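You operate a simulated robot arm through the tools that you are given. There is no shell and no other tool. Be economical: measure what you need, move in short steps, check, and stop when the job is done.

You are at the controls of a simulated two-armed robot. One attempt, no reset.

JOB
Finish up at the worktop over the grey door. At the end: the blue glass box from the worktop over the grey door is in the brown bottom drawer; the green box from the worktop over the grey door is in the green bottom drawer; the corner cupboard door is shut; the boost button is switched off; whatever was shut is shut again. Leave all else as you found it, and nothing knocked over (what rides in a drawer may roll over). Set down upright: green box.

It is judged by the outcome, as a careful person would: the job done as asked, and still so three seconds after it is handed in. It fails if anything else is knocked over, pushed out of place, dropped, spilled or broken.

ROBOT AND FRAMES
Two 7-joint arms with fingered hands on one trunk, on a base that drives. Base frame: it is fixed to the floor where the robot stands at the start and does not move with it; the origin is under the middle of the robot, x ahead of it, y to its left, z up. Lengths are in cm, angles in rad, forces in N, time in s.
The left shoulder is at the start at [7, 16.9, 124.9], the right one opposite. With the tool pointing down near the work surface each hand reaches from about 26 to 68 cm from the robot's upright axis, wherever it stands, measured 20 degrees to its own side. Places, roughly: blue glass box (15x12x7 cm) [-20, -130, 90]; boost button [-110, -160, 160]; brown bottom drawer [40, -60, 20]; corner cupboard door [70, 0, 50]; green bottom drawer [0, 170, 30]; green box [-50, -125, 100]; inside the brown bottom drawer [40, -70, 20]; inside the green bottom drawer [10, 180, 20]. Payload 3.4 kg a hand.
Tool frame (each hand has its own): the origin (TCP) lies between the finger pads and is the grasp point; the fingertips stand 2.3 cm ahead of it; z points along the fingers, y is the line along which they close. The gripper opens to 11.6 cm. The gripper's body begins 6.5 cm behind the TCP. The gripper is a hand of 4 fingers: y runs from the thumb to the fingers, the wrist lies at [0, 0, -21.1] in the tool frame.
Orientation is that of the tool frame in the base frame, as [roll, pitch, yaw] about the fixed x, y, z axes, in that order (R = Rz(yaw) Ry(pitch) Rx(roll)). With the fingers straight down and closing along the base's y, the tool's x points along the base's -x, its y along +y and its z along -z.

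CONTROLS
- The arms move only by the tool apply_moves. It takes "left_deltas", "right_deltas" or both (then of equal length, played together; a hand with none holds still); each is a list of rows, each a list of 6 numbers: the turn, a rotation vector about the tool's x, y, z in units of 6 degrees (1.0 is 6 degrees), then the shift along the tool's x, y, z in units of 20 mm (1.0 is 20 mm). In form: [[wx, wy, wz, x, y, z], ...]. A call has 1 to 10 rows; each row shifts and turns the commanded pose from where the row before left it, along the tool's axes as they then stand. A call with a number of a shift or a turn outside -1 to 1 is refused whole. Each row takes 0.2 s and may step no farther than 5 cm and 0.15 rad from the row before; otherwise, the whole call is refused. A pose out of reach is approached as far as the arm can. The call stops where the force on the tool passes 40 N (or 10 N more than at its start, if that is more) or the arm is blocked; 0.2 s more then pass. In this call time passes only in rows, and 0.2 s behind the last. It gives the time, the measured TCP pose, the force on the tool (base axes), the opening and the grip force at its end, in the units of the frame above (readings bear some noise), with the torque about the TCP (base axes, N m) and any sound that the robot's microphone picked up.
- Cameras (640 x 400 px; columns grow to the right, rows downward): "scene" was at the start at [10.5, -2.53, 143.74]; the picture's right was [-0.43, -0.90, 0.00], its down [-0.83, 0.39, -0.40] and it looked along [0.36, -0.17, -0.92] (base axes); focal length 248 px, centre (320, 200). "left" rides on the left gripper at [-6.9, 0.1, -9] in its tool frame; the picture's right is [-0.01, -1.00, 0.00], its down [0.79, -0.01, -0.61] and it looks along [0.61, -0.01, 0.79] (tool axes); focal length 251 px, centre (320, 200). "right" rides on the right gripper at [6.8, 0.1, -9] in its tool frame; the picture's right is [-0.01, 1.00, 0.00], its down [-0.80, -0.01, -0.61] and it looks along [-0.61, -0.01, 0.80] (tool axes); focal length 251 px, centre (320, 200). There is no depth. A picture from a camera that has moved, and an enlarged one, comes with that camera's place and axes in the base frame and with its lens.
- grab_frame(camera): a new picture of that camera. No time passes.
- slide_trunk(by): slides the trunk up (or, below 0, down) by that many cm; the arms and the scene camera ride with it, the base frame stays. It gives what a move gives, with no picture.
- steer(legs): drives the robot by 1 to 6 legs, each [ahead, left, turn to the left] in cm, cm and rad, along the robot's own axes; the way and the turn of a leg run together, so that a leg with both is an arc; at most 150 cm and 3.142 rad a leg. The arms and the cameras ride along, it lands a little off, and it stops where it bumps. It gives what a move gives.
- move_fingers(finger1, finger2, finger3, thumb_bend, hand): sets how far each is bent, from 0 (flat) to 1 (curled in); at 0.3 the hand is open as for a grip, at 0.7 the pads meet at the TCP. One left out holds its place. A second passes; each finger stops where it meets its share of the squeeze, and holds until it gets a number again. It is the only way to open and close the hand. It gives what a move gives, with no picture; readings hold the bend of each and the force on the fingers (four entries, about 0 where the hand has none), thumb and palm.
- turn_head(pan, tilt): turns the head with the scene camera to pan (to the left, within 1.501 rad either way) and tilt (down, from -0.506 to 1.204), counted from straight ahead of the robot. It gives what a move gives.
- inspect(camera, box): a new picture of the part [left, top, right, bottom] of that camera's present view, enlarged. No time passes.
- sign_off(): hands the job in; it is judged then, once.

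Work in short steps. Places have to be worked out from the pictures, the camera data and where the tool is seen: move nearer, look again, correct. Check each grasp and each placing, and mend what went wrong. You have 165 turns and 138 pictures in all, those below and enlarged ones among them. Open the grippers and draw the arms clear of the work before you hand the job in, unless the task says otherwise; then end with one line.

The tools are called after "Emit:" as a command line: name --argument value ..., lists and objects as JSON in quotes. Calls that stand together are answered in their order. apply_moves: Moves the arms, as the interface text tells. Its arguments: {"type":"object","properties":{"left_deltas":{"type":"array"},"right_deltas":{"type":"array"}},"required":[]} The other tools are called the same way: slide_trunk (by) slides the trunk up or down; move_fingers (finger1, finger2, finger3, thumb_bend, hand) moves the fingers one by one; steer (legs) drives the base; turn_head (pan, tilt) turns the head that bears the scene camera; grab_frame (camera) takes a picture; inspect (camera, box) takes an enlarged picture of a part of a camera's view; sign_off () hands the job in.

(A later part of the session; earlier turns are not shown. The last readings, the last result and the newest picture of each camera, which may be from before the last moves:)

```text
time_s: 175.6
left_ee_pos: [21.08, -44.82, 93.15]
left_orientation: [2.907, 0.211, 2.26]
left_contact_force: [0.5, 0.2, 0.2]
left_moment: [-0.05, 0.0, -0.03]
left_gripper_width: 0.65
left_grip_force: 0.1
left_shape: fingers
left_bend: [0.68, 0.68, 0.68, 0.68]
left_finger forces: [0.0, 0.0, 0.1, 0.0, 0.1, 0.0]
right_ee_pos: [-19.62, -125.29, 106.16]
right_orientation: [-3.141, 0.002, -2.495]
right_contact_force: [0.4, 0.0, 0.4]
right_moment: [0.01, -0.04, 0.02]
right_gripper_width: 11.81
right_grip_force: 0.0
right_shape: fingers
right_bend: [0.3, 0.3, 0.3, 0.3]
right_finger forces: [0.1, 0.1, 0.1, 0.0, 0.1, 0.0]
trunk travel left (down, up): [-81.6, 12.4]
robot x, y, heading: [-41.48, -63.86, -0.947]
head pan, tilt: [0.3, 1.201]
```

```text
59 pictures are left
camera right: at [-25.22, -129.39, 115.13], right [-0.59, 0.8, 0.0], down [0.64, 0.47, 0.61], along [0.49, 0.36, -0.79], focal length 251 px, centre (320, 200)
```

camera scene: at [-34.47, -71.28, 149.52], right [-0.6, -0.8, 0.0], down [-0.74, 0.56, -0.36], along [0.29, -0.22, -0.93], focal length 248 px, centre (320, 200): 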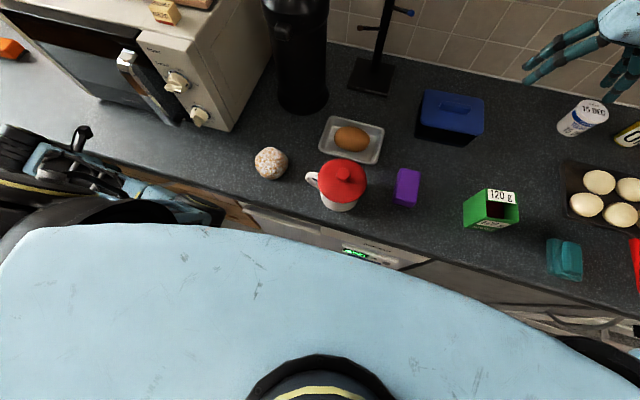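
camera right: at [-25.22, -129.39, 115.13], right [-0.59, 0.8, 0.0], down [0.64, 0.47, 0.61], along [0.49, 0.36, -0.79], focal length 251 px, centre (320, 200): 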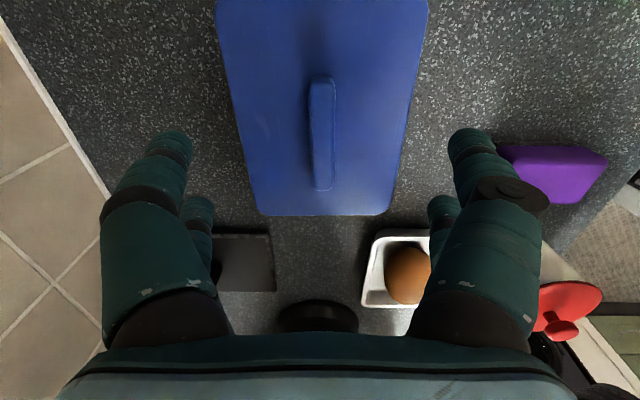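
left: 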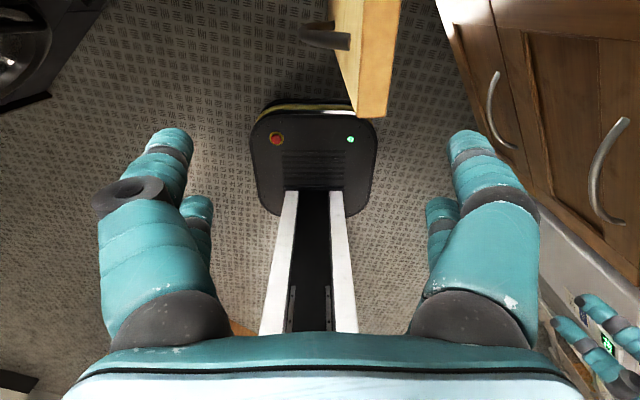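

Lid is seated on the body. Now grip the knob as before (TCP z≈102) and lift the lid off.

Emit:
apply_moves --right_deltas '[[0, 0, 0, 0.15, 0.1, 0.7], [0, 0, 0, 0, 0, 0.7], [0, 0, 0, 0, 0, 0.65]]'

Emit:
move_fingers --hand "right" --finger1 0.72 --finger2 0.72 --finger3 0.72 --thumb_bend 0.72

Emit:
apply_moves --right_deltas '[[0, 0, 0, 0, 0, -0.4], [0, 0, 0, 0, 0, -0.8], [0, 0, 0, 0, 0, -0.8], [0, 0, 0, 0, 0, -0.8]]'

Emit:
inspect --camera "scene" --box '[380, 30, 600, 180]'

```text
time_s: 176.4
left_ee_pos: [21.14, -44.88, 93.26]
left_orientation: [2.908, 0.212, 2.26]
left_contact_force: [0.7, 0.5, -0.4]
left_moment: [0.0, 0.03, -0.01]
left_gripper_width: 0.63
left_grip_force: 0.0
left_shape: fingers
left_bend: [0.68, 0.68, 0.68, 0.68]
left_finger forces: [0.1, 0.1, 0.1, 0.0, 0.0, 0.0]
right_ee_pos: [-20.03, -125.23, 101.99]
right_orientation: [-3.141, 0.003, -2.495]
right_contact_force: [-0.5, -0.9, -0.1]
right_moment: [-0.03, 0.02, -0.01]
right_gripper_width: 11.76
right_grip_force: 0.0
right_shape: fingers
right_bend: [0.3, 0.3, 0.3, 0.3]
right_finger forces: [0.1, 0.1, 0.0, 0.0, 0.0, 0.0]
trunk travel left (down, up): [-81.6, 12.4]
robot x, y, heading: [-41.96, -64.01, -0.947]
head pan, tilt: [0.3, 1.201]
```

```text
time_s: 177.4
left_ee_pos: [21.1, -44.85, 93.19]
left_orientation: [2.908, 0.212, 2.26]
left_contact_force: [-0.1, 0.2, 0.6]
left_moment: [0.01, -0.02, -0.01]
left_gripper_width: 0.62
left_grip_force: 0.0
left_shape: fingers
left_bend: [0.68, 0.68, 0.68, 0.68]
left_finger forces: [0.0, 0.1, 0.1, 0.0, 0.0, 0.0]
right_ee_pos: [-20.12, -125.43, 101.9]
right_orientation: [3.14, 0.005, -2.495]
right_contact_force: [0.1, -0.4, 0.0]
right_moment: [0.0, 0.01, -0.02]
right_gripper_width: 1.19
right_grip_force: 9.8
right_shape: fingers
right_bend: [0.68, 0.68, 0.68, 0.67]
right_finger forces: [5.1, 4.9, 4.1, 0.0, 5.8, 0.1]
trunk travel left (down, up): [-81.6, 12.4]
robot x, y, heading: [-41.73, -63.66, -0.947]
head pan, tilt: [0.3, 1.201]
```

```text
time_s: 178.4
left_ee_pos: [21.03, -44.68, 93.26]
left_orientation: [2.907, 0.214, 2.259]
left_contact_force: [0.4, -0.5, -1.0]
left_moment: [-0.02, 0.01, -0.02]
left_gripper_width: 0.67
left_grip_force: 0.0
left_shape: fingers
left_bend: [0.68, 0.68, 0.68, 0.68]
left_finger forces: [0.0, 0.0, 0.1, 0.0, 0.0, 0.1]
right_ee_pos: [-19.79, -125.44, 107.64]
right_orientation: [-3.142, 0.004, -2.496]
right_contact_force: [-0.4, -0.5, -0.7]
right_moment: [0.01, 0.01, -0.02]
right_gripper_width: 1.2
right_grip_force: 9.3
right_shape: fingers
right_bend: [0.68, 0.68, 0.69, 0.67]
right_finger forces: [5.2, 4.7, 4.3, 0.0, 5.4, 0.0]
trunk travel left (down, up): [-81.6, 12.4]
robot x, y, heading: [-41.75, -64.11, -0.946]
head pan, tilt: [0.3, 1.201]
```

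```text
2.67 times, centred on (490, 105) of scene
camera zoom: at [-34.29, -71.4, 149.5], right [-0.6, -0.8, 0.0], down [-0.74, 0.56, -0.36], along [0.29, -0.22, -0.93], focal length 661 px, centre (-133, 453)
```

zoom: 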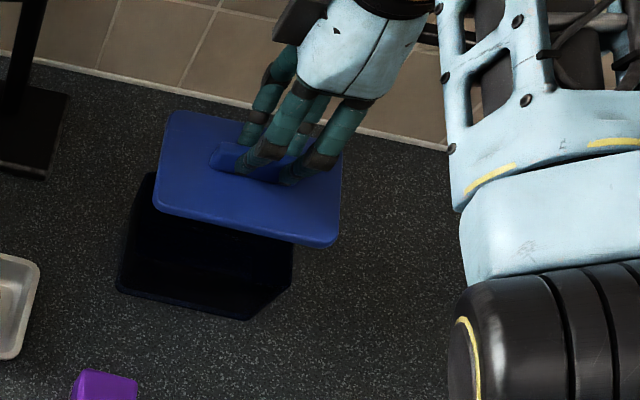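

Lid is off cleanly. I drive right 18 cm to a clear patch of the worktop and lower the lid there.

Emit:
steer --legs '[[0, -18, 0]]'

Emit:
grab_frame --camera "right"

```text
time_s: 179.9
left_ee_pos: [6.63, -55.2, 93.11]
left_orientation: [2.908, 0.21, 2.262]
left_contact_force: [0.1, -0.5, -0.5]
left_moment: [0.05, 0.04, 0.05]
left_gripper_width: 0.68
left_grip_force: 0.0
left_shape: fingers
left_bend: [0.68, 0.68, 0.68, 0.68]
left_finger forces: [0.1, 0.1, 0.0, 0.0, 0.1, 0.0]
right_ee_pos: [-34.17, -135.75, 107.66]
right_orientation: [-3.14, 0.002, -2.495]
right_contact_force: [0.4, -0.9, -0.6]
right_moment: [0.02, 0.02, 0.02]
right_gripper_width: 1.21
right_grip_force: 9.9
right_shape: fingers
right_bend: [0.68, 0.68, 0.69, 0.67]
right_finger forces: [5.1, 4.8, 4.4, 0.0, 5.5, 0.1]
trunk travel left (down, up): [-81.6, 12.4]
robot x, y, heading: [-56.17, -74.38, -0.943]
head pan, tilt: [0.3, 1.201]
```

```text
57 pictures are left
camera right: at [-39.71, -139.96, 116.61], right [-0.6, 0.8, 0.0], down [0.64, 0.47, 0.61], along [0.49, 0.36, -0.79], focal length 251 px, centre (320, 200)
```

right: 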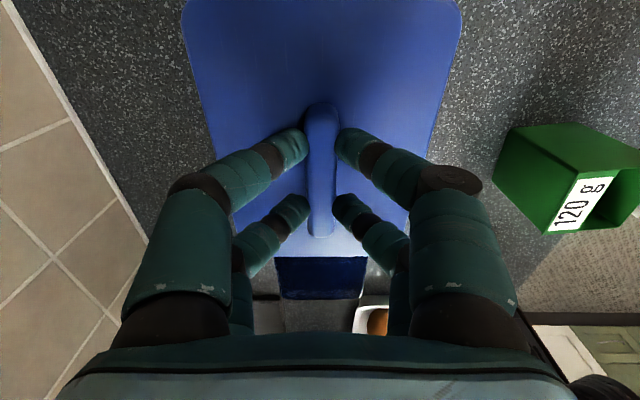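

Lower the lid toward the worktop, slowly near contact.

Emit:
apply_moves --right_deltas '[[0, 0, 0, 0, 0, 0.9], [0, 0, 0, 0, 0, 0.9], [0, 0, 0, 0, 0, 0.9], [0, 0, 0, 0, 0, 0.9], [0, 0, 0, 0, 0, 0.9], [0, 0, 0, 0, 0, 0.3]]'

Emit:
apply_moves --right_deltas '[[0, 0, 0, 0, 0, 0.12], [0, 0, 0, 0, 0, 0.12], [0, 0, 0, 0, 0, 0.12], [0, 0, 0, 0, 0, 0.12]]'

```text
time_s: 181.3
left_ee_pos: [6.52, -55.4, 93.24]
left_orientation: [2.905, 0.212, 2.261]
left_contact_force: [0.2, 0.3, -0.6]
left_moment: [-0.03, 0.01, -0.01]
left_gripper_width: 0.69
left_grip_force: 0.0
left_shape: fingers
left_bend: [0.68, 0.68, 0.68, 0.68]
left_finger forces: [0.0, 0.1, 0.1, 0.0, 0.0, 0.0]
right_ee_pos: [-34.31, -136.04, 98.13]
right_orientation: [-3.142, 0.005, -2.492]
right_contact_force: [0.4, -0.2, -1.3]
right_moment: [-0.01, -0.02, 0.02]
right_gripper_width: 1.2
right_grip_force: 9.5
right_shape: fingers
right_bend: [0.68, 0.68, 0.69, 0.67]
right_finger forces: [5.1, 4.5, 4.4, 0.0, 5.4, 0.0]
trunk travel left (down, up): [-81.6, 12.4]
robot x, y, heading: [-56.5, -74.38, -0.939]
head pan, tilt: [0.3, 1.201]
```

```text
time_s: 182.3
left_ee_pos: [6.52, -55.41, 93.2]
left_orientation: [2.909, 0.212, 2.262]
left_contact_force: [-0.2, -0.2, -0.6]
left_moment: [0.0, 0.0, 0.0]
left_gripper_width: 0.65
left_grip_force: 0.1
left_shape: fingers
left_bend: [0.68, 0.68, 0.68, 0.68]
left_finger forces: [0.0, 0.0, 0.0, 0.0, 0.1, 0.1]
right_ee_pos: [-34.24, -135.82, 97.21]
right_orientation: [-3.139, 0.003, -2.495]
right_contact_force: [-0.1, 0.0, -0.4]
right_moment: [-0.02, -0.03, -0.01]
right_gripper_width: 1.18
right_grip_force: 9.6
right_shape: fingers
right_bend: [0.68, 0.68, 0.69, 0.67]
right_finger forces: [5.1, 4.6, 4.4, 0.0, 5.4, 0.0]
trunk travel left (down, up): [-81.6, 12.4]
robot x, y, heading: [-56.65, -74.76, -0.943]
head pan, tilt: [0.3, 1.201]
```

Not touching yet; continue down in small steps.

Emit:
apply_moves --right_deltas '[[0, 0, 0, 0, 0, 0.12], [0, 0, 0, 0, 0, 0.12], [0, 0, 0, 0, 0, 0.12], [0, 0, 0, 0, 0, 0.12]]'

Emit:
apply_moves --right_deltas '[[0, 0, 0, 0, 0, 0.1], [0, 0, 0, 0, 0, 0.1], [0, 0, 0, 0, 0, 0.1]]'

Emit:
grab_frame --camera "right"

```text
time_s: 183.3
left_ee_pos: [6.47, -55.31, 93.31]
left_orientation: [2.907, 0.213, 2.262]
left_contact_force: [0.9, -0.2, 0.2]
left_moment: [0.01, -0.01, -0.02]
left_gripper_width: 0.67
left_grip_force: 0.0
left_shape: fingers
left_bend: [0.68, 0.68, 0.68, 0.68]
left_finger forces: [0.0, 0.1, 0.0, 0.0, 0.1, 0.0]
right_ee_pos: [-34.32, -135.96, 96.25]
right_orientation: [-3.139, 0.003, -2.494]
right_contact_force: [0.2, -0.6, 1.7]
right_moment: [0.01, -0.03, 0.03]
right_gripper_width: 1.21
right_grip_force: 10.5
right_shape: fingers
right_bend: [0.68, 0.68, 0.69, 0.68]
right_finger forces: [5.3, 4.9, 4.7, 0.0, 6.5, 0.1]
trunk travel left (down, up): [-81.6, 12.4]
robot x, y, heading: [-56.52, -74.47, -0.941]
head pan, tilt: [0.3, 1.201]
```

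```text
time_s: 184.1
left_ee_pos: [6.34, -55.1, 93.39]
left_orientation: [2.907, 0.216, 2.262]
left_contact_force: [-0.2, -0.1, 0.0]
left_moment: [-0.03, -0.02, 0.08]
left_gripper_width: 0.64
left_grip_force: 0.0
left_shape: fingers
left_bend: [0.68, 0.68, 0.68, 0.68]
left_finger forces: [0.0, 0.0, 0.1, 0.0, 0.1, 0.0]
right_ee_pos: [-34.56, -135.68, 95.9]
right_orientation: [-3.132, 0.006, -2.495]
right_contact_force: [-0.7, -7.1, 27.5]
right_moment: [-0.21, 0.02, 0.04]
right_gripper_width: 1.19
right_grip_force: 17.2
right_shape: fingers
right_bend: [0.7, 0.71, 0.7, 0.69]
right_finger forces: [7.1, 7.0, 8.6, 0.0, 11.5, 0.0]
trunk travel left (down, up): [-81.6, 12.4]
robot x, y, heading: [-56.49, -74.57, -0.947]
head pan, tilt: [0.3, 1.201]
```

```text
56 pictures are left
camera right: at [-39.99, -139.85, 104.84], right [-0.6, 0.8, -0.01], down [0.63, 0.48, 0.61], along [0.49, 0.36, -0.79], focal length 251 px, centre (320, 200)
```

right: 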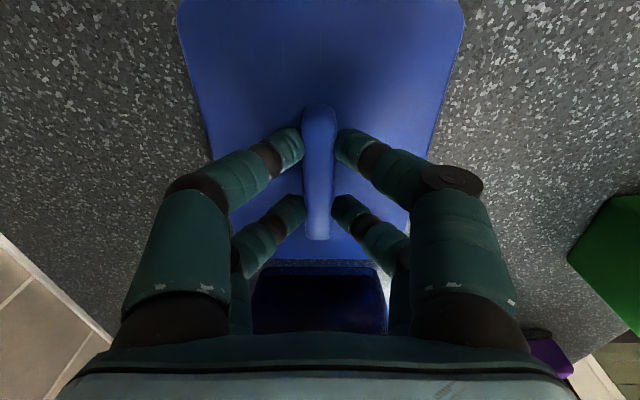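

Lid is on the worktop. Relieve pressure, release and rise.

Emit:
apply_moves --right_deltas '[[0, 0, 0, 0, 0, -0.15]]'

Emit:
move_fingers --hand "right" --finger1 0.3 --finger2 0.3 --finger3 0.3 --thumb_bend 0.3

Emit:
apply_moves --right_deltas '[[0, 0, 0, 0, 0, -0.6], [0, 0, 0, 0, 0, -1], [0, 0, 0, 0, 0, -1], [0, 0, 0, 0, 0, -1], [0, 0, 0, 0, 0, -1], [0, 0, 0, 0, 0, -1], [0, 0, 0, 0, 0, -1]]'

Emit:
steer --legs '[[0, 18, 0]]'

Emit:
grab_frame --camera "right"

```text
time_s: 184.5
left_ee_pos: [6.36, -55.17, 93.48]
left_orientation: [2.908, 0.215, 2.264]
left_contact_force: [0.5, -0.5, -1.3]
left_moment: [-0.02, -0.01, -0.01]
left_gripper_width: 0.63
left_grip_force: 0.1
left_shape: fingers
left_bend: [0.68, 0.68, 0.68, 0.68]
left_finger forces: [0.0, 0.1, 0.0, 0.0, 0.0, 0.1]
right_ee_pos: [-34.34, -135.69, 95.92]
right_orientation: [-3.138, 0.004, -2.493]
right_contact_force: [-0.9, -6.7, 20.6]
right_moment: [-0.17, 0.05, 0.03]
right_gripper_width: 1.2
right_grip_force: 15.8
right_shape: fingers
right_bend: [0.7, 0.71, 0.7, 0.69]
right_finger forces: [6.8, 6.6, 8.0, 0.1, 10.6, 0.1]
trunk travel left (down, up): [-81.6, 12.4]
robot x, y, heading: [-56.67, -74.45, -0.944]
head pan, tilt: [0.3, 1.201]
```

```text
time_s: 185.5
left_ee_pos: [6.49, -55.28, 93.25]
left_orientation: [2.907, 0.21, 2.261]
left_contact_force: [0.4, 0.4, -0.2]
left_moment: [-0.01, -0.03, -0.01]
left_gripper_width: 0.64
left_grip_force: 0.1
left_shape: fingers
left_bend: [0.68, 0.68, 0.68, 0.68]
left_finger forces: [0.0, 0.1, 0.1, 0.0, 0.0, 0.1]
right_ee_pos: [-34.3, -135.78, 95.79]
right_orientation: [3.14, 0.004, -2.496]
right_contact_force: [0.3, -0.2, 1.1]
right_moment: [0.0, 0.0, 0.02]
right_gripper_width: 11.66
right_grip_force: 0.0
right_shape: fingers
right_bend: [0.3, 0.3, 0.3, 0.3]
right_finger forces: [0.1, 0.0, 0.0, 0.0, 0.0, 0.0]
trunk travel left (down, up): [-81.6, 12.4]
robot x, y, heading: [-56.43, -74.9, -0.948]
head pan, tilt: [0.3, 1.201]
```

```text
time_s: 187.1
left_ee_pos: [6.57, -55.29, 93.1]
left_orientation: [2.908, 0.212, 2.262]
left_contact_force: [-0.4, 0.7, 0.8]
left_moment: [0.0, -0.02, 0.0]
left_gripper_width: 0.69
left_grip_force: 0.1
left_shape: fingers
left_bend: [0.68, 0.68, 0.68, 0.68]
left_finger forces: [0.0, 0.0, 0.0, 0.0, 0.0, 0.0]
right_ee_pos: [-34.48, -135.9, 109.23]
right_orientation: [-3.141, 0.003, -2.493]
right_contact_force: [-0.4, 0.2, -0.8]
right_moment: [0.0, -0.01, 0.01]
right_gripper_width: 11.65
right_grip_force: 0.1
right_shape: fingers
right_bend: [0.3, 0.3, 0.3, 0.3]
right_finger forces: [0.0, 0.0, 0.0, 0.0, 0.0, 0.1]
trunk travel left (down, up): [-81.6, 12.4]
robot x, y, heading: [-56.28, -74.37, -0.946]
head pan, tilt: [0.3, 1.201]
```

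```text
time_s: 188.6
left_ee_pos: [20.92, -44.84, 93.37]
left_orientation: [2.903, 0.214, 2.262]
left_contact_force: [0.5, -0.4, -0.3]
left_moment: [0.01, 0.0, -0.04]
left_gripper_width: 0.67
left_grip_force: 0.0
left_shape: fingers
left_bend: [0.68, 0.68, 0.68, 0.68]
left_finger forces: [0.0, 0.0, 0.0, 0.0, 0.1, 0.0]
right_ee_pos: [-20.11, -125.41, 108.93]
right_orientation: [-3.139, 0.005, -2.494]
right_contact_force: [-0.6, 0.3, -0.4]
right_moment: [0.01, 0.0, 0.0]
right_gripper_width: 11.67
right_grip_force: 0.1
right_shape: fingers
right_bend: [0.3, 0.3, 0.3, 0.3]
right_finger forces: [0.0, 0.0, 0.1, 0.0, 0.0, 0.0]
trunk travel left (down, up): [-81.6, 12.4]
robot x, y, heading: [-41.98, -63.93, -0.945]
head pan, tilt: [0.3, 1.201]
```

```text
55 pictures are left
camera right: at [-25.56, -129.66, 117.9], right [-0.6, 0.8, 0.0], down [0.63, 0.47, 0.61], along [0.49, 0.36, -0.79], focal length 251 px, centre (320, 200)
```

right: 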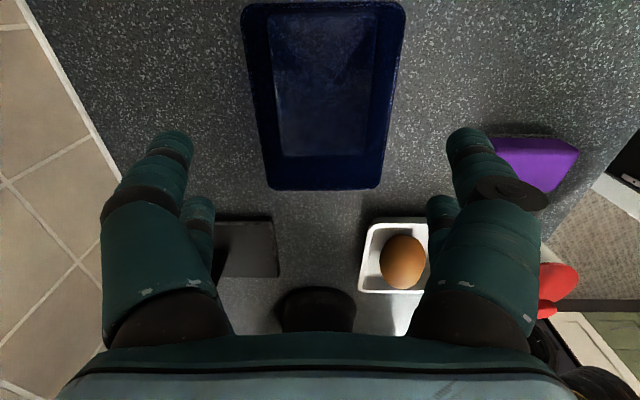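

The body is an open blue glass tray, about 11.4 cm across and centred under the hand. Spread to 14.4 and lower to TCP z≈96, then grip.

Emit:
move_fingers --hand "right" --finger1 0.15 --finger2 0.15 --finger3 0.15 --thumb_bend 0.15

Emit:
apply_moves --right_deltas '[[0, 0, 0, -0.1, 0, 0.8], [0, 0, 0, 0, 0, 0.9], [0, 0, 0, 0, 0, 0.9], [0, 0, 0, 0, 0, 0.9], [0, 0, 0, 0, 0, 0.9], [0, 0, 0, 0, 0, 0.9], [0, 0, 0, 0, 0, 0.7], [0, 0, 0, 0, 0, 0.4]]'

Emit:
move_fingers --hand "right" --finger1 0.45 --finger2 0.45 --finger3 0.45 --thumb_bend 0.45

Emit:
grab_frame --camera "right"

```text
time_s: 189.6
left_ee_pos: [20.97, -44.74, 93.24]
left_orientation: [2.906, 0.214, 2.264]
left_contact_force: [-0.4, -0.2, 0.0]
left_moment: [0.02, -0.03, 0.01]
left_gripper_width: 0.65
left_grip_force: 0.0
left_shape: fingers
left_bend: [0.68, 0.68, 0.68, 0.68]
left_finger forces: [0.1, 0.0, 0.0, 0.1, 0.0, 0.0]
right_ee_pos: [-19.95, -125.29, 109.02]
right_orientation: [-3.14, 0.005, -2.494]
right_contact_force: [-0.3, -0.1, -0.7]
right_moment: [0.0, 0.01, 0.01]
right_gripper_width: 14.39
right_grip_force: 0.1
right_shape: fingers
right_bend: [0.15, 0.15, 0.15, 0.15]
right_finger forces: [0.1, 0.1, 0.0, 0.0, 0.0, 0.0]
trunk travel left (down, up): [-81.6, 12.4]
robot x, y, heading: [-41.98, -63.98, -0.946]
head pan, tilt: [0.3, 1.201]
```

```text
time_s: 191.4
left_ee_pos: [21.08, -44.65, 93.32]
left_orientation: [2.908, 0.212, 2.266]
left_contact_force: [0.1, -0.2, 0.3]
left_moment: [0.02, -0.01, -0.02]
left_gripper_width: 0.66
left_grip_force: 0.2
left_shape: fingers
left_bend: [0.68, 0.68, 0.68, 0.68]
left_finger forces: [0.0, 0.0, 0.0, 0.0, 0.0, 0.0]
right_ee_pos: [-19.53, -125.18, 96.31]
right_orientation: [-3.14, 0.003, -2.495]
right_contact_force: [0.4, -0.3, -1.0]
right_moment: [0.01, 0.02, -0.01]
right_gripper_width: 14.41
right_grip_force: 0.6
right_shape: fingers
right_bend: [0.15, 0.15, 0.15, 0.15]
right_finger forces: [0.1, 0.0, 0.1, 0.1, 0.1, 0.0]
trunk travel left (down, up): [-81.6, 12.4]
robot x, y, heading: [-42.01, -64.21, -0.945]
head pan, tilt: [0.3, 1.201]
```

```text
time_s: 192.4
left_ee_pos: [21.0, -44.62, 93.26]
left_orientation: [2.908, 0.213, 2.264]
left_contact_force: [-0.6, 0.6, 0.1]
left_moment: [0.0, -0.01, 0.03]
left_gripper_width: 0.66
left_grip_force: 0.0
left_shape: fingers
left_bend: [0.68, 0.68, 0.68, 0.68]
left_finger forces: [0.1, 0.1, 0.0, 0.0, 0.0, 0.1]
right_ee_pos: [-19.6, -125.32, 96.16]
right_orientation: [-3.139, 0.004, -2.491]
right_contact_force: [2.5, -3.1, 5.7]
right_moment: [-0.62, -0.35, 0.0]
right_gripper_width: 12.38
right_grip_force: 31.8
right_shape: fingers
right_bend: [0.28, 0.28, 0.37, 0.36]
right_finger forces: [13.8, 13.7, 12.0, 0.0, 24.1, 0.0]
trunk travel left (down, up): [-81.6, 12.4]
robot x, y, heading: [-41.87, -64.17, -0.945]
head pan, tilt: [0.3, 1.201]
```

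```text
54 pictures are left
camera right: at [-25.16, -129.4, 105.14], right [-0.6, 0.8, 0.0], down [0.64, 0.47, 0.61], along [0.49, 0.36, -0.79], focal length 251 px, centre (320, 200)
```

right: 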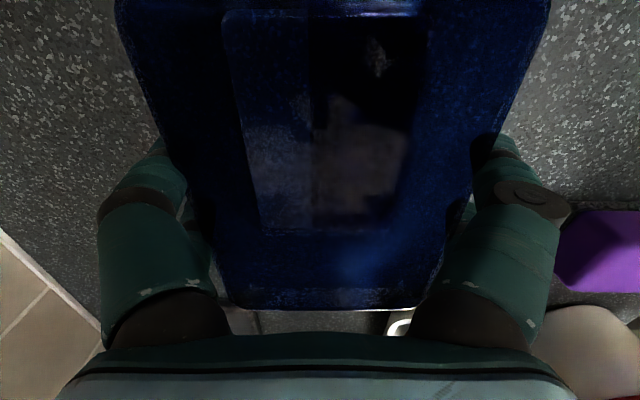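

Grip of 32 N on the body. Lift and check.

Emit:
apply_moves --right_deltas '[[0, 0, 0, 0, 0, -0.3], [0, 0, 0, 0, 0, -0.5], [0, 0, 0, 0, 0, -0.8], [0, 0, 0, 0, 0, -0.8], [0, 0, 0, 0, 0, -0.8]]'

Emit:
grab_frame --camera "scene"

```text
time_s: 193.6
left_ee_pos: [21.0, -44.69, 93.18]
left_orientation: [2.906, 0.212, 2.262]
left_contact_force: [0.0, 0.2, 0.5]
left_moment: [0.01, 0.01, 0.0]
left_gripper_width: 0.66
left_grip_force: 0.0
left_shape: fingers
left_bend: [0.68, 0.68, 0.68, 0.68]
left_finger forces: [0.0, 0.0, 0.0, 0.1, 0.0, 0.0]
right_ee_pos: [-19.72, -125.18, 102.65]
right_orientation: [3.141, 0.005, -2.495]
right_contact_force: [0.9, -0.1, -4.1]
right_moment: [-0.03, 0.0, 0.01]
right_gripper_width: 12.33
right_grip_force: 31.7
right_shape: fingers
right_bend: [0.28, 0.28, 0.37, 0.36]
right_finger forces: [15.6, 15.5, 10.8, 0.0, 22.1, 0.1]
trunk travel left (down, up): [-81.6, 12.4]
robot x, y, heading: [-41.5, -63.76, -0.943]
head pan, tilt: [0.3, 1.201]
```

```text
53 pictures are left
camera scene: at [-34.3, -71.43, 149.49], right [-0.6, -0.8, 0.0], down [-0.75, 0.56, -0.36], along [0.29, -0.22, -0.93], focal length 248 px, centre (320, 200)
```

scene: 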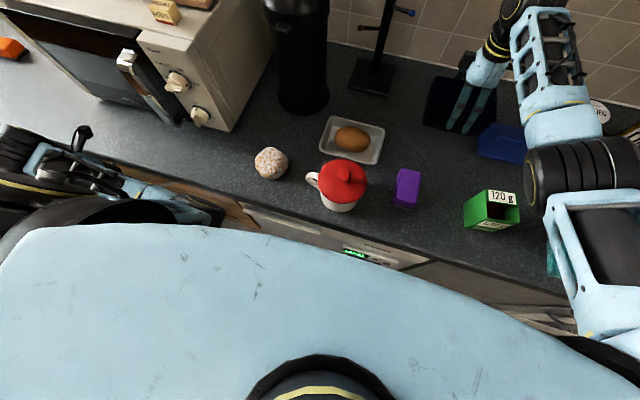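

The body is held (4 N). I raise it, back away from the counter, and turn left 90° to approach the drawer from its side.

Emit:
slide_trunk --by 12

Emit:
steer --legs '[[-50, 0, 0], [0, 0, 1.576]]'

Emit:
turn_head --pan -0.2 --tilt 0.9

Emit:
grab_frame --camera "scene"

```text
time_s: 195.1
left_ee_pos: [21.02, -44.78, 105.25]
left_orientation: [2.908, 0.211, 2.263]
left_contact_force: [0.4, -0.5, -0.2]
left_moment: [0.0, 0.05, 0.0]
left_gripper_width: 0.66
left_grip_force: 0.1
left_shape: fingers
left_bend: [0.68, 0.68, 0.68, 0.68]
left_finger forces: [0.1, 0.1, 0.0, 0.0, 0.0, 0.0]
right_ee_pos: [-19.72, -125.19, 114.64]
right_orientation: [3.141, 0.005, -2.492]
right_contact_force: [-0.2, -0.2, -3.7]
right_moment: [-0.02, 0.0, 0.06]
right_gripper_width: 12.34
right_grip_force: 31.6
right_shape: fingers
right_bend: [0.28, 0.28, 0.37, 0.36]
right_finger forces: [15.5, 15.5, 10.7, 0.1, 22.1, 0.1]
trunk travel left (down, up): [-93.6, 0.4]
robot x, y, heading: [-42.01, -63.72, -0.945]
head pan, tilt: [0.3, 1.201]
```

```text
time_s: 201.9
left_ee_pos: [-92.54, 38.37, 105.22]
left_orientation: [2.908, 0.211, -2.423]
left_contact_force: [-0.5, -0.4, 0.2]
left_moment: [-0.03, 0.0, -0.02]
left_gripper_width: 0.67
left_grip_force: 0.0
left_shape: fingers
left_bend: [0.68, 0.68, 0.68, 0.68]
left_finger forces: [0.0, 0.0, 0.0, 0.0, 0.0, 0.1]
right_ee_pos: [-10.94, 0.06, 114.61]
right_orientation: [-3.141, 0.006, -0.894]
right_contact_force: [-0.2, -0.4, -3.9]
right_moment: [0.01, 0.01, 0.02]
right_gripper_width: 12.27
right_grip_force: 30.6
right_shape: fingers
right_bend: [0.28, 0.28, 0.37, 0.36]
right_finger forces: [14.8, 14.7, 10.2, 0.0, 21.2, 0.0]
trunk travel left (down, up): [-93.6, 0.4]
robot x, y, heading: [-71.58, -23.97, 0.662]
head pan, tilt: [0.3, 1.201]
```

```text
time_s: 202.8
left_ee_pos: [-92.61, 38.36, 105.26]
left_orientation: [2.908, 0.21, -2.42]
left_contact_force: [0.1, -0.1, -1.2]
left_moment: [0.01, -0.02, 0.0]
left_gripper_width: 0.67
left_grip_force: 0.0
left_shape: fingers
left_bend: [0.68, 0.68, 0.68, 0.68]
left_finger forces: [0.1, 0.0, 0.0, 0.0, 0.0, 0.0]
right_ee_pos: [-10.95, 0.02, 114.5]
right_orientation: [3.14, 0.005, -0.894]
right_contact_force: [-1.2, -0.2, -4.5]
right_moment: [0.0, 0.0, 0.02]
right_gripper_width: 12.24
right_grip_force: 30.7
right_shape: fingers
right_bend: [0.28, 0.28, 0.37, 0.36]
right_finger forces: [14.8, 14.6, 10.0, 0.0, 21.2, 0.1]
trunk travel left (down, up): [-93.6, 0.4]
robot x, y, heading: [-71.12, -24.11, 0.658]
head pan, tilt: [-0.201, 0.901]
```

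```text
52 pictures are left
camera scene: at [-60.52, -17.44, 163.47], right [0.44, -0.9, 0.0], down [-0.7, -0.35, -0.62], along [0.56, 0.27, -0.78], focal length 248 px, centre (320, 200)
```

scene: 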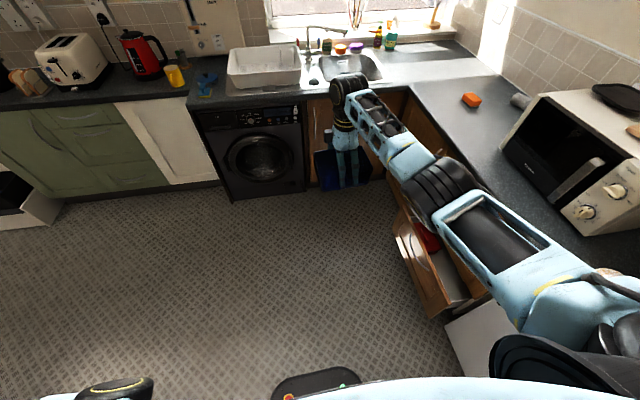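

The tray is at s≈9 already; I shift right 33 cm so it is over the drawer, then look down with the hand camera.

Emit:
steer --legs '[[0, -33, -0.02]]'

Emit:
slide_trunk --by -40

Emit:
turn_head --pan -0.35 --tilt 0.8

Emit:
grab_frame --camera "scene"

Emit:
grab_frame --camera "right"

```text
time_s: 205.0
left_ee_pos: [-71.7, 12.64, 105.15]
left_orientation: [2.91, 0.211, -2.435]
left_contact_force: [0.0, -0.6, 0.8]
left_moment: [-0.03, 0.02, -0.02]
left_gripper_width: 0.65
left_grip_force: 0.1
left_shape: fingers
left_bend: [0.68, 0.68, 0.68, 0.68]
left_finger forces: [0.0, 0.0, 0.0, 0.1, 0.0, 0.1]
right_ee_pos: [9.37, -27.0, 114.56]
right_orientation: [-3.141, 0.002, -0.908]
right_contact_force: [0.0, -0.5, -4.5]
right_moment: [0.04, -0.02, -0.04]
right_gripper_width: 12.24
right_grip_force: 30.7
right_shape: fingers
right_bend: [0.28, 0.28, 0.37, 0.36]
right_finger forces: [14.8, 14.8, 10.2, 0.0, 21.1, 0.0]
trunk travel left (down, up): [-93.6, 0.4]
robot x, y, heading: [-51.44, -50.24, 0.642]
head pan, tilt: [-0.201, 0.901]
```

```text
time_s: 208.9
left_ee_pos: [-71.65, 12.34, 65.26]
left_orientation: [2.908, 0.212, -2.435]
left_contact_force: [-0.3, -0.2, 0.1]
left_moment: [0.0, 0.03, 0.01]
left_gripper_width: 0.65
left_grip_force: 0.1
left_shape: fingers
left_bend: [0.68, 0.68, 0.68, 0.68]
left_finger forces: [0.1, 0.0, 0.0, 0.0, 0.0, 0.1]
right_ee_pos: [9.42, -27.26, 74.6]
right_orientation: [-3.141, 0.006, -0.909]
right_contact_force: [-0.1, 0.4, -3.7]
right_moment: [0.01, -0.04, -0.02]
right_gripper_width: 12.24
right_grip_force: 30.6
right_shape: fingers
right_bend: [0.28, 0.28, 0.37, 0.36]
right_finger forces: [14.7, 14.7, 10.1, 0.0, 21.1, 0.1]
trunk travel left (down, up): [-53.6, 40.4]
robot x, y, heading: [-51.24, -50.62, 0.642]
head pan, tilt: [-0.201, 0.901]
```

```text
time_s: 209.6
left_ee_pos: [-71.65, 12.45, 65.3]
left_orientation: [2.908, 0.211, -2.433]
left_contact_force: [0.1, -1.0, 0.1]
left_moment: [0.01, 0.02, -0.02]
left_gripper_width: 0.63
left_grip_force: 0.0
left_shape: fingers
left_bend: [0.68, 0.68, 0.68, 0.68]
left_finger forces: [0.1, 0.0, 0.0, 0.1, 0.2, 0.0]
right_ee_pos: [9.31, -27.16, 74.54]
right_orientation: [-3.14, 0.006, -0.904]
right_contact_force: [0.4, -0.2, -4.3]
right_moment: [0.0, -0.03, 0.01]
right_gripper_width: 12.25
right_grip_force: 30.0
right_shape: fingers
right_bend: [0.28, 0.28, 0.37, 0.36]
right_finger forces: [14.7, 14.7, 10.2, 0.0, 21.1, 0.1]
trunk travel left (down, up): [-53.6, 40.4]
robot x, y, heading: [-51.45, -50.32, 0.637]
head pan, tilt: [-0.351, 0.799]
```

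```text
51 pictures are left
camera scene: at [-39.49, -44.9, 124.26], right [0.29, -0.96, 0.0], down [-0.69, -0.21, -0.7], along [0.67, 0.2, -0.72], focal length 248 px, centre (320, 200)
```

scene: 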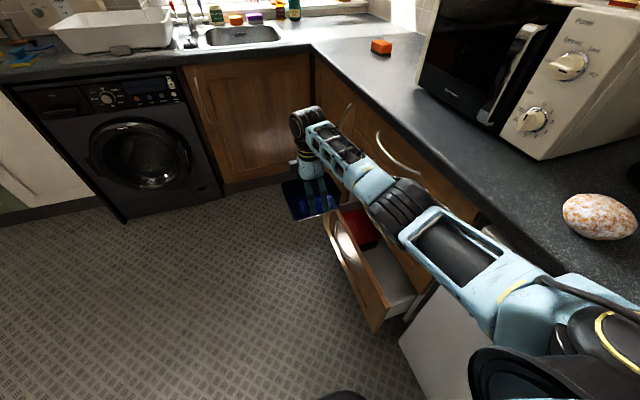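

```text
50 pictures are left
camera right: at [13.62, -32.7, 83.49], right [-0.79, -0.61, 0.0], down [-0.48, 0.63, 0.61], along [-0.37, 0.48, -0.79], focal length 251 px, centre (320, 200)
```

right: 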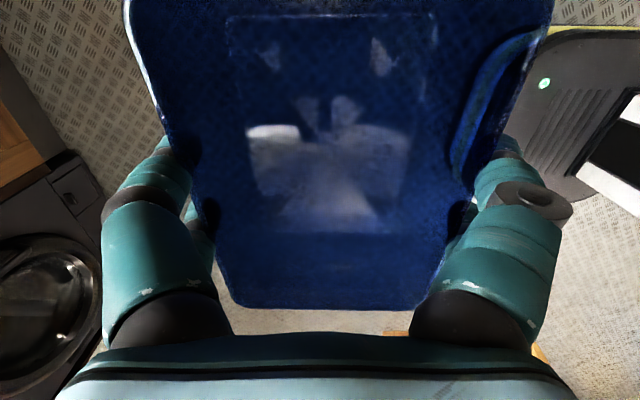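

The drawer has been nudged partly shut (panel now at d≈42, open only ~14 cm) by my base earlier. I'll reopen it by hooking the closed left hand behind the panel: first move away and turn around so the left side faces the drawers.

Emit:
steer --legs '[[0, 45, 0], [0, 0, 3.14]]'

Emit:
steer --legs '[[-62, 0, 0]]'

Emit:
turn_head --pan 1.3 --tilt 0.9

Emit:
grab_frame --camera "scene"

```text
time_s: 219.5
left_ee_pos: [-61.68, -78.03, 65.31]
left_orientation: [2.908, 0.211, 0.649]
left_contact_force: [-0.5, 0.1, 0.1]
left_moment: [0.02, 0.03, 0.02]
left_gripper_width: 0.66
left_grip_force: 0.1
left_shape: fingers
left_bend: [0.68, 0.68, 0.68, 0.68]
left_finger forces: [0.0, 0.0, 0.1, 0.1, 0.1, 0.0]
right_ee_pos: [-140.24, -33.73, 74.64]
right_orientation: [-3.14, 0.006, 2.174]
right_contact_force: [-0.1, -0.6, -4.4]
right_moment: [0.01, 0.01, 0.01]
right_gripper_width: 12.12
right_grip_force: 28.0
right_shape: fingers
right_bend: [0.29, 0.29, 0.38, 0.37]
right_finger forces: [13.5, 13.5, 9.2, 0.1, 19.5, 0.0]
trunk travel left (down, up): [-53.6, 40.4]
robot x, y, heading: [-77.95, -14.52, -2.555]
head pan, tilt: [-0.351, 0.799]
```

```text
time_s: 223.0
left_ee_pos: [-10.34, -44.16, 65.16]
left_orientation: [2.908, 0.212, 0.639]
left_contact_force: [0.1, 0.4, 0.8]
left_moment: [-0.02, -0.02, 0.0]
left_gripper_width: 0.63
left_grip_force: 0.0
left_shape: fingers
left_bend: [0.68, 0.68, 0.68, 0.68]
left_finger forces: [0.0, 0.0, 0.0, 0.0, 0.0, 0.0]
right_ee_pos: [-88.35, 0.8, 74.6]
right_orientation: [3.141, 0.006, 2.166]
right_contact_force: [-0.5, -1.0, -4.5]
right_moment: [0.01, 0.03, 0.03]
right_gripper_width: 12.13
right_grip_force: 27.7
right_shape: fingers
right_bend: [0.29, 0.29, 0.38, 0.37]
right_finger forces: [13.5, 13.6, 9.2, 0.0, 19.5, 0.0]
trunk travel left (down, up): [-53.6, 40.4]
robot x, y, heading: [-26.16, 19.53, -2.568]
head pan, tilt: [-0.351, 0.799]
```

```text
time_s: 224.7
left_ee_pos: [-10.24, -44.32, 65.27]
left_orientation: [2.908, 0.211, 0.638]
left_contact_force: [0.0, 0.1, -0.6]
left_moment: [-0.04, -0.02, 0.02]
left_gripper_width: 0.66
left_grip_force: 0.0
left_shape: fingers
left_bend: [0.68, 0.68, 0.68, 0.68]
left_finger forces: [0.0, 0.1, 0.1, 0.0, 0.0, 0.1]
right_ee_pos: [-88.47, 0.87, 74.55]
right_orientation: [-3.141, 0.006, 2.163]
right_contact_force: [0.3, 0.0, -5.3]
right_moment: [-0.04, 0.0, 0.01]
right_gripper_width: 12.12
right_grip_force: 27.9
right_shape: fingers
right_bend: [0.29, 0.29, 0.38, 0.37]
right_finger forces: [13.5, 13.7, 9.4, 0.0, 19.5, 0.0]
trunk travel left (down, up): [-53.6, 40.4]
robot x, y, heading: [-26.27, 19.68, -2.566]
head pan, tilt: [1.3, 0.901]
```

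```text
49 pictures are left
camera scene: at [-27.93, 9.65, 123.48], right [-0.95, -0.3, 0.0], down [-0.23, 0.75, -0.62], along [0.18, -0.59, -0.78], focal length 248 px, centre (320, 200)
```

scene: 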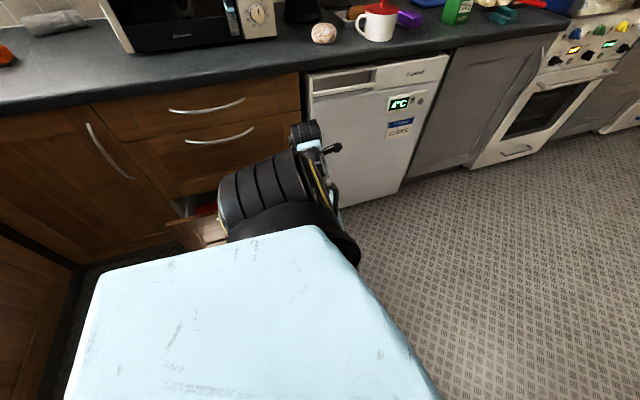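

I fine-tune heading and move the left hand in over the gap behind the drawer panel.

Emit:
steer --legs '[[0, 0, 0.06], [-4, 0, 0], [0, 17.5, 0]]'

Emit:
grab_frame --camera "left"

```text
time_s: 227.1
left_ee_pos: [7.29, -55.13, 65.16]
left_orientation: [2.909, 0.211, 0.698]
left_contact_force: [-0.1, -0.7, -0.3]
left_moment: [-0.01, 0.01, -0.01]
left_gripper_width: 0.65
left_grip_force: 0.0
left_shape: fingers
left_bend: [0.68, 0.68, 0.68, 0.68]
left_finger forces: [0.0, 0.0, 0.0, 0.0, 0.1, 0.0]
right_ee_pos: [-73.39, -14.83, 74.6]
right_orientation: [-3.14, 0.002, 2.224]
right_contact_force: [0.2, -0.4, -4.6]
right_moment: [-0.04, 0.01, 0.0]
right_gripper_width: 12.11
right_grip_force: 28.2
right_shape: fingers
right_bend: [0.29, 0.29, 0.38, 0.37]
right_finger forces: [13.5, 13.6, 9.3, 0.0, 19.6, 0.1]
trunk travel left (down, up): [-53.6, 40.4]
robot x, y, heading: [-12.52, 7.73, -2.509]
head pan, tilt: [1.3, 0.901]
```

```text
48 pictures are left
camera left: at [2.21, -56.66, 75.21], right [-0.67, 0.71, -0.22], down [0.59, 0.69, 0.41], along [0.44, 0.14, -0.88], focal length 251 px, centre (320, 200)
```

left: 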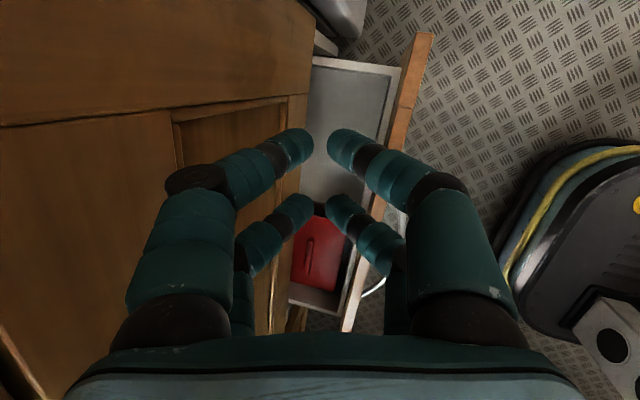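

The fist is above the gap between cabinet and panel. Lower the trunk 27 cm to hook behind the panel.

Emit:
slide_trunk --by -27

Emit:
grab_frame --camera "left"

```text
time_s: 229.9
left_ee_pos: [7.33, -55.02, 38.2]
left_orientation: [2.908, 0.211, 0.699]
left_contact_force: [-0.7, 0.3, 0.2]
left_moment: [-0.02, 0.02, 0.03]
left_gripper_width: 0.64
left_grip_force: 0.1
left_shape: fingers
left_bend: [0.68, 0.68, 0.68, 0.68]
left_finger forces: [0.0, 0.1, 0.0, 0.0, 0.0, 0.1]
right_ee_pos: [-73.3, -14.94, 47.51]
right_orientation: [3.141, 0.006, 2.227]
right_contact_force: [0.5, -0.4, -4.3]
right_moment: [0.01, 0.01, -0.01]
right_gripper_width: 12.15
right_grip_force: 28.1
right_shape: fingers
right_bend: [0.29, 0.29, 0.38, 0.37]
right_finger forces: [13.6, 13.5, 9.1, 0.1, 19.6, 0.0]
trunk travel left (down, up): [-26.6, 67.4]
robot x, y, heading: [-12.54, 7.8, -2.509]
head pan, tilt: [1.3, 0.901]
```

```text
47 pictures are left
camera left: at [2.19, -56.6, 48.25], right [-0.67, 0.71, -0.23], down [0.59, 0.69, 0.41], along [0.45, 0.14, -0.88], focal length 251 px, centre (320, 200)
```

left: 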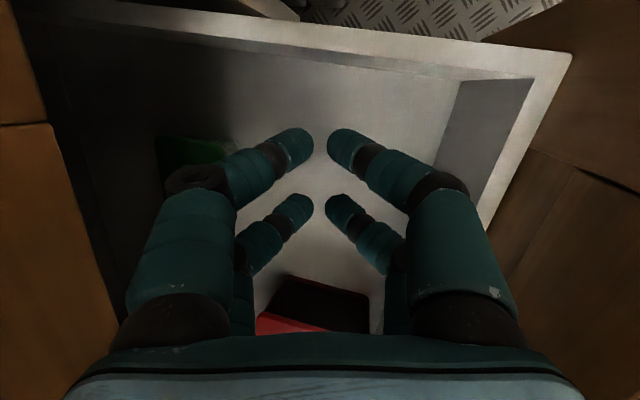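

The fist is inside, behind the panel. Drag outward by driving right (away from the cabinet) 30 cm.

Emit:
steer --legs '[[0, -32, 0]]'

Emit:
grab_frame --camera "left"

```text
time_s: 232.0
left_ee_pos: [-11.5, -29.16, 38.34]
left_orientation: [2.906, 0.211, 0.698]
left_contact_force: [0.0, 0.2, 0.1]
left_moment: [0.0, -0.01, -0.03]
left_gripper_width: 0.66
left_grip_force: 0.0
left_shape: fingers
left_bend: [0.68, 0.68, 0.68, 0.68]
left_finger forces: [0.1, 0.0, 0.0, 0.0, 0.0, 0.0]
right_ee_pos: [-92.35, 10.8, 47.42]
right_orientation: [3.141, 0.007, 2.228]
right_contact_force: [1.0, 0.0, -3.9]
right_moment: [-0.01, 0.04, 0.01]
right_gripper_width: 12.12
right_grip_force: 28.0
right_shape: fingers
right_bend: [0.29, 0.29, 0.38, 0.37]
right_finger forces: [13.5, 13.6, 9.3, 0.1, 19.5, 0.1]
trunk travel left (down, up): [-26.6, 67.4]
robot x, y, heading: [-31.15, 33.34, -2.5]
head pan, tilt: [1.3, 0.901]
```

```text
46 pictures are left
camera left: at [-16.7, -30.84, 48.27], right [-0.67, 0.71, -0.23], down [0.59, 0.69, 0.41], along [0.45, 0.14, -0.88], focal length 251 px, centre (320, 200)
```

left: 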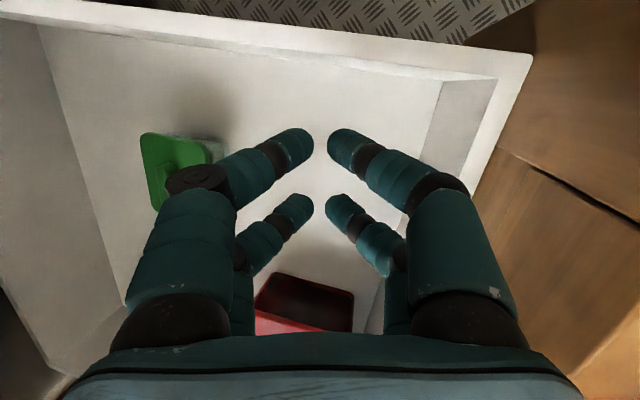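

The drawer is open again, with free space front-right around (s 16, d 27). Raise, drive ahead clear, and turn back around.

Emit:
slide_trunk --by 27

Emit:
steer --legs '[[74, 0, 0], [0, 0, -3.14]]'

```text
time_s: 234.7
left_ee_pos: [-11.52, -29.29, 65.35]
left_orientation: [2.906, 0.212, 0.701]
left_contact_force: [0.9, -0.5, -0.3]
left_moment: [0.04, -0.01, -0.03]
left_gripper_width: 0.68
left_grip_force: 0.1
left_shape: fingers
left_bend: [0.68, 0.68, 0.68, 0.68]
left_finger forces: [0.1, 0.1, 0.0, 0.0, 0.1, 0.1]
right_ee_pos: [-92.43, 10.79, 74.5]
right_orientation: [-3.141, 0.006, 2.228]
right_contact_force: [0.2, 0.7, -3.7]
right_moment: [0.01, 0.01, 0.0]
right_gripper_width: 12.11
right_grip_force: 28.0
right_shape: fingers
right_bend: [0.29, 0.29, 0.38, 0.37]
right_finger forces: [13.3, 13.4, 9.2, 0.0, 19.4, 0.0]
trunk travel left (down, up): [-53.6, 40.4]
robot x, y, heading: [-31.22, 33.97, -2.506]
head pan, tilt: [1.3, 0.901]
```

```text
time_s: 246.2
left_ee_pos: [-112.19, 50.98, 65.28]
left_orientation: [2.909, 0.212, -2.436]
left_contact_force: [-0.7, -0.3, 0.7]
left_moment: [0.0, 0.0, -0.01]
left_gripper_width: 0.66
left_grip_force: 0.0
left_shape: fingers
left_bend: [0.68, 0.68, 0.68, 0.68]
left_finger forces: [0.0, 0.1, 0.0, 0.0, 0.0, 0.0]
right_ee_pos: [-31.2, 11.33, 74.55]
right_orientation: [3.142, 0.005, -0.911]
right_contact_force: [0.3, -0.9, -4.5]
right_moment: [0.03, -0.04, -0.01]
right_gripper_width: 12.01
right_grip_force: 26.1
right_shape: fingers
right_bend: [0.3, 0.3, 0.39, 0.37]
right_finger forces: [12.6, 12.5, 8.6, 0.0, 18.4, 0.1]
trunk travel left (down, up): [-53.6, 40.4]
robot x, y, heading: [-92.16, -11.85, 0.642]
head pan, tilt: [1.3, 0.901]
```

Move the tray over the drawer: ahead 2, right 54.

Emit:
steer --legs '[[2, 0, 0], [0, -54, 0]]'

Emit:
slide_trunk --by -28

Emit:
turn_head --pan -0.35 --tilt 0.7

Emit:
grab_frame --camera "scene"

```text
time_s: 249.7
left_ee_pos: [-78.91, 9.56, 65.34]
left_orientation: [2.907, 0.211, -2.432]
left_contact_force: [-0.1, -0.6, -0.2]
left_moment: [-0.01, 0.02, -0.01]
left_gripper_width: 0.68
left_grip_force: 0.1
left_shape: fingers
left_bend: [0.68, 0.68, 0.68, 0.68]
left_finger forces: [0.0, 0.0, 0.0, 0.0, 0.1, 0.1]
right_ee_pos: [2.41, -29.75, 74.46]
right_orientation: [3.142, 0.005, -0.903]
right_contact_force: [-0.3, 0.2, -4.7]
right_moment: [0.01, 0.0, -0.03]
right_gripper_width: 11.98
right_grip_force: 26.2
right_shape: fingers
right_bend: [0.3, 0.3, 0.39, 0.37]
right_finger forces: [12.7, 12.7, 8.6, 0.0, 18.4, 0.0]
trunk travel left (down, up): [-53.6, 40.4]
robot x, y, heading: [-58.55, -52.95, 0.647]
head pan, tilt: [1.3, 0.901]
```

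```text
time_s: 252.5
left_ee_pos: [-78.89, 9.49, 37.35]
left_orientation: [2.907, 0.212, -2.432]
left_contact_force: [0.5, 1.0, 0.9]
left_moment: [0.04, -0.04, 0.04]
left_gripper_width: 0.66
left_grip_force: 0.0
left_shape: fingers
left_bend: [0.68, 0.68, 0.68, 0.68]
left_finger forces: [0.0, 0.1, 0.0, 0.0, 0.1, 0.0]
right_ee_pos: [2.31, -29.88, 46.58]
right_orientation: [3.14, 0.006, -0.903]
right_contact_force: [-0.1, 0.2, -4.8]
right_moment: [-0.02, 0.0, 0.0]
right_gripper_width: 11.96
right_grip_force: 25.5
right_shape: fingers
right_bend: [0.3, 0.3, 0.39, 0.37]
right_finger forces: [12.6, 12.7, 8.5, 0.0, 18.2, 0.1]
trunk travel left (down, up): [-25.6, 68.4]
robot x, y, heading: [-58.4, -53.0, 0.648]
head pan, tilt: [1.3, 0.901]
```

```text
time_s: 254.2
left_ee_pos: [-78.87, 9.41, 37.3]
left_orientation: [2.909, 0.211, -2.43]
left_contact_force: [0.7, 0.5, 0.2]
left_moment: [-0.02, -0.02, 0.03]
left_gripper_width: 0.66
left_grip_force: 0.1
left_shape: fingers
left_bend: [0.68, 0.68, 0.68, 0.68]
left_finger forces: [0.0, 0.0, 0.0, 0.1, 0.0, 0.1]
right_ee_pos: [2.22, -29.85, 46.53]
right_orientation: [-3.14, 0.004, -0.903]
right_contact_force: [-0.2, -0.6, -4.1]
right_moment: [0.02, 0.02, 0.01]
right_gripper_width: 11.95
right_grip_force: 25.7
right_shape: fingers
right_bend: [0.3, 0.3, 0.39, 0.37]
right_finger forces: [12.7, 12.7, 8.6, 0.1, 18.3, 0.0]
trunk travel left (down, up): [-25.6, 68.4]
robot x, y, heading: [-58.57, -52.79, 0.648]
head pan, tilt: [-0.351, 0.7]
```

```text
45 pictures are left
camera scene: at [-46.16, -47.57, 97.08], right [0.29, -0.96, 0.0], down [-0.62, -0.19, -0.76], along [0.73, 0.22, -0.64], focal length 248 px, centre (320, 200)
```

scene: 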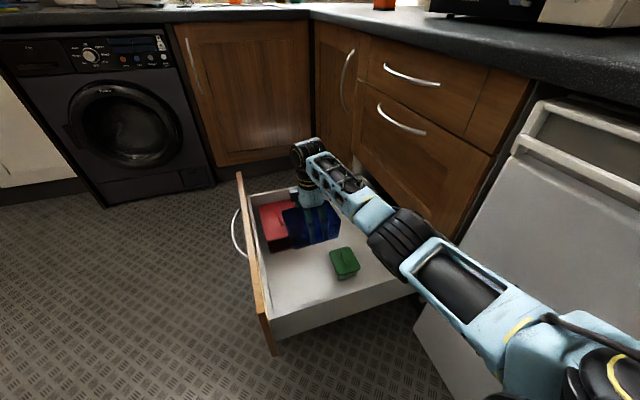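

Clear view: tray is over free space between the red box and the green tub. Lower 18 cm and check clearances.

Emit:
slide_trunk --by -18

Emit:
grab_frame --camera "scene"

```text
time_s: 256.2
left_ee_pos: [-78.91, 9.4, 19.25]
left_orientation: [2.908, 0.211, -2.432]
left_contact_force: [-0.1, 0.1, 0.0]
left_moment: [0.01, -0.01, 0.0]
left_gripper_width: 0.64
left_grip_force: 0.0
left_shape: fingers
left_bend: [0.68, 0.68, 0.68, 0.68]
left_finger forces: [0.0, 0.0, 0.0, 0.1, 0.0, 0.1]
right_ee_pos: [2.25, -29.82, 28.58]
right_orientation: [3.14, 0.005, -0.903]
right_contact_force: [-0.4, 0.5, -5.5]
right_moment: [0.03, -0.01, 0.0]
right_gripper_width: 11.94
right_grip_force: 26.3
right_shape: fingers
right_bend: [0.3, 0.3, 0.37, 0.39]
right_finger forces: [14.1, 11.0, 8.8, 0.1, 18.0, 0.0]
trunk travel left (down, up): [-7.6, 86.4]
robot x, y, heading: [-58.8, -52.99, 0.645]
head pan, tilt: [-0.351, 0.7]
```

```text
44 pictures are left
camera scene: at [-46.17, -47.59, 79.07], right [0.29, -0.96, 0.0], down [-0.62, -0.19, -0.76], along [0.73, 0.22, -0.64], focal length 248 px, centre (320, 200)
```

scene: 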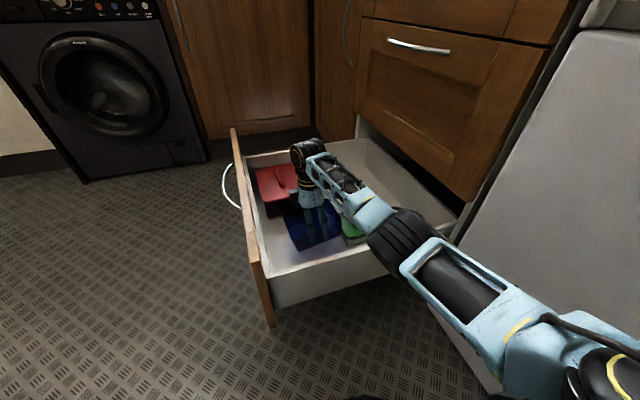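

Side wall is only z≈21, so there is clearance. Lower the rest by trunk, then by arm until contact.

Emit:
slide_trunk --by -7.5

Emit:
apply_moves --right_deltas '[[0, 0, 0, 0, 0, 0.4], [0, 0, 0, 0, 0, 0.4], [0, 0, 0, 0, 0, 0.2], [0, 0, 0, 0, 0, 0.2]]'

```text
time_s: 257.0
left_ee_pos: [-78.94, 9.73, 13.91]
left_orientation: [2.904, 0.22, -2.431]
left_contact_force: [-0.5, 0.1, -0.5]
left_moment: [0.02, -0.01, 0.02]
left_gripper_width: 0.65
left_grip_force: 0.0
left_shape: fingers
left_bend: [0.68, 0.68, 0.68, 0.68]
left_finger forces: [0.0, 0.0, 0.0, 0.1, 0.0, 0.0]
right_ee_pos: [2.34, -29.6, 24.08]
right_orientation: [-3.122, 0.007, -0.902]
right_contact_force: [-5.7, -3.5, 28.5]
right_moment: [-0.21, 0.52, -0.09]
right_gripper_width: 11.93
right_grip_force: 26.2
right_shape: fingers
right_bend: [0.29, 0.3, 0.41, 0.4]
right_finger forces: [16.3, 15.5, 7.6, 0.0, 13.8, 0.0]
trunk travel left (down, up): [-2.0, 92.0]
robot x, y, heading: [-58.53, -53.06, 0.643]
head pan, tilt: [-0.351, 0.7]
stopped: the force on the tool passed its limit (the readings are from after the stop); the commanded pose is now the measured one
```

```text
time_s: 257.3
left_ee_pos: [-78.82, 9.74, 13.96]
left_orientation: [2.904, 0.219, -2.433]
left_contact_force: [0.2, -0.1, -0.5]
left_moment: [-0.02, -0.02, -0.03]
left_gripper_width: 0.69
left_grip_force: 0.1
left_shape: fingers
left_bend: [0.68, 0.68, 0.68, 0.68]
left_finger forces: [0.0, 0.1, 0.1, 0.0, 0.1, 0.1]
right_ee_pos: [2.42, -29.36, 24.07]
right_orientation: [-3.116, 0.009, -0.902]
right_contact_force: [-6.6, -5.1, 28.5]
right_moment: [-0.38, 0.59, 0.0]
right_gripper_width: 11.91
right_grip_force: 27.0
right_shape: fingers
right_bend: [0.29, 0.3, 0.41, 0.4]
right_finger forces: [17.0, 16.2, 7.0, 0.0, 13.1, 0.0]
trunk travel left (down, up): [-2.0, 92.0]
robot x, y, heading: [-58.49, -53.06, 0.645]
head pan, tilt: [-0.351, 0.7]
stopped in row 1 (right hand): the force on the tool passed its limit (the readings are from after the stop); the commanded pose is now the measured one
```

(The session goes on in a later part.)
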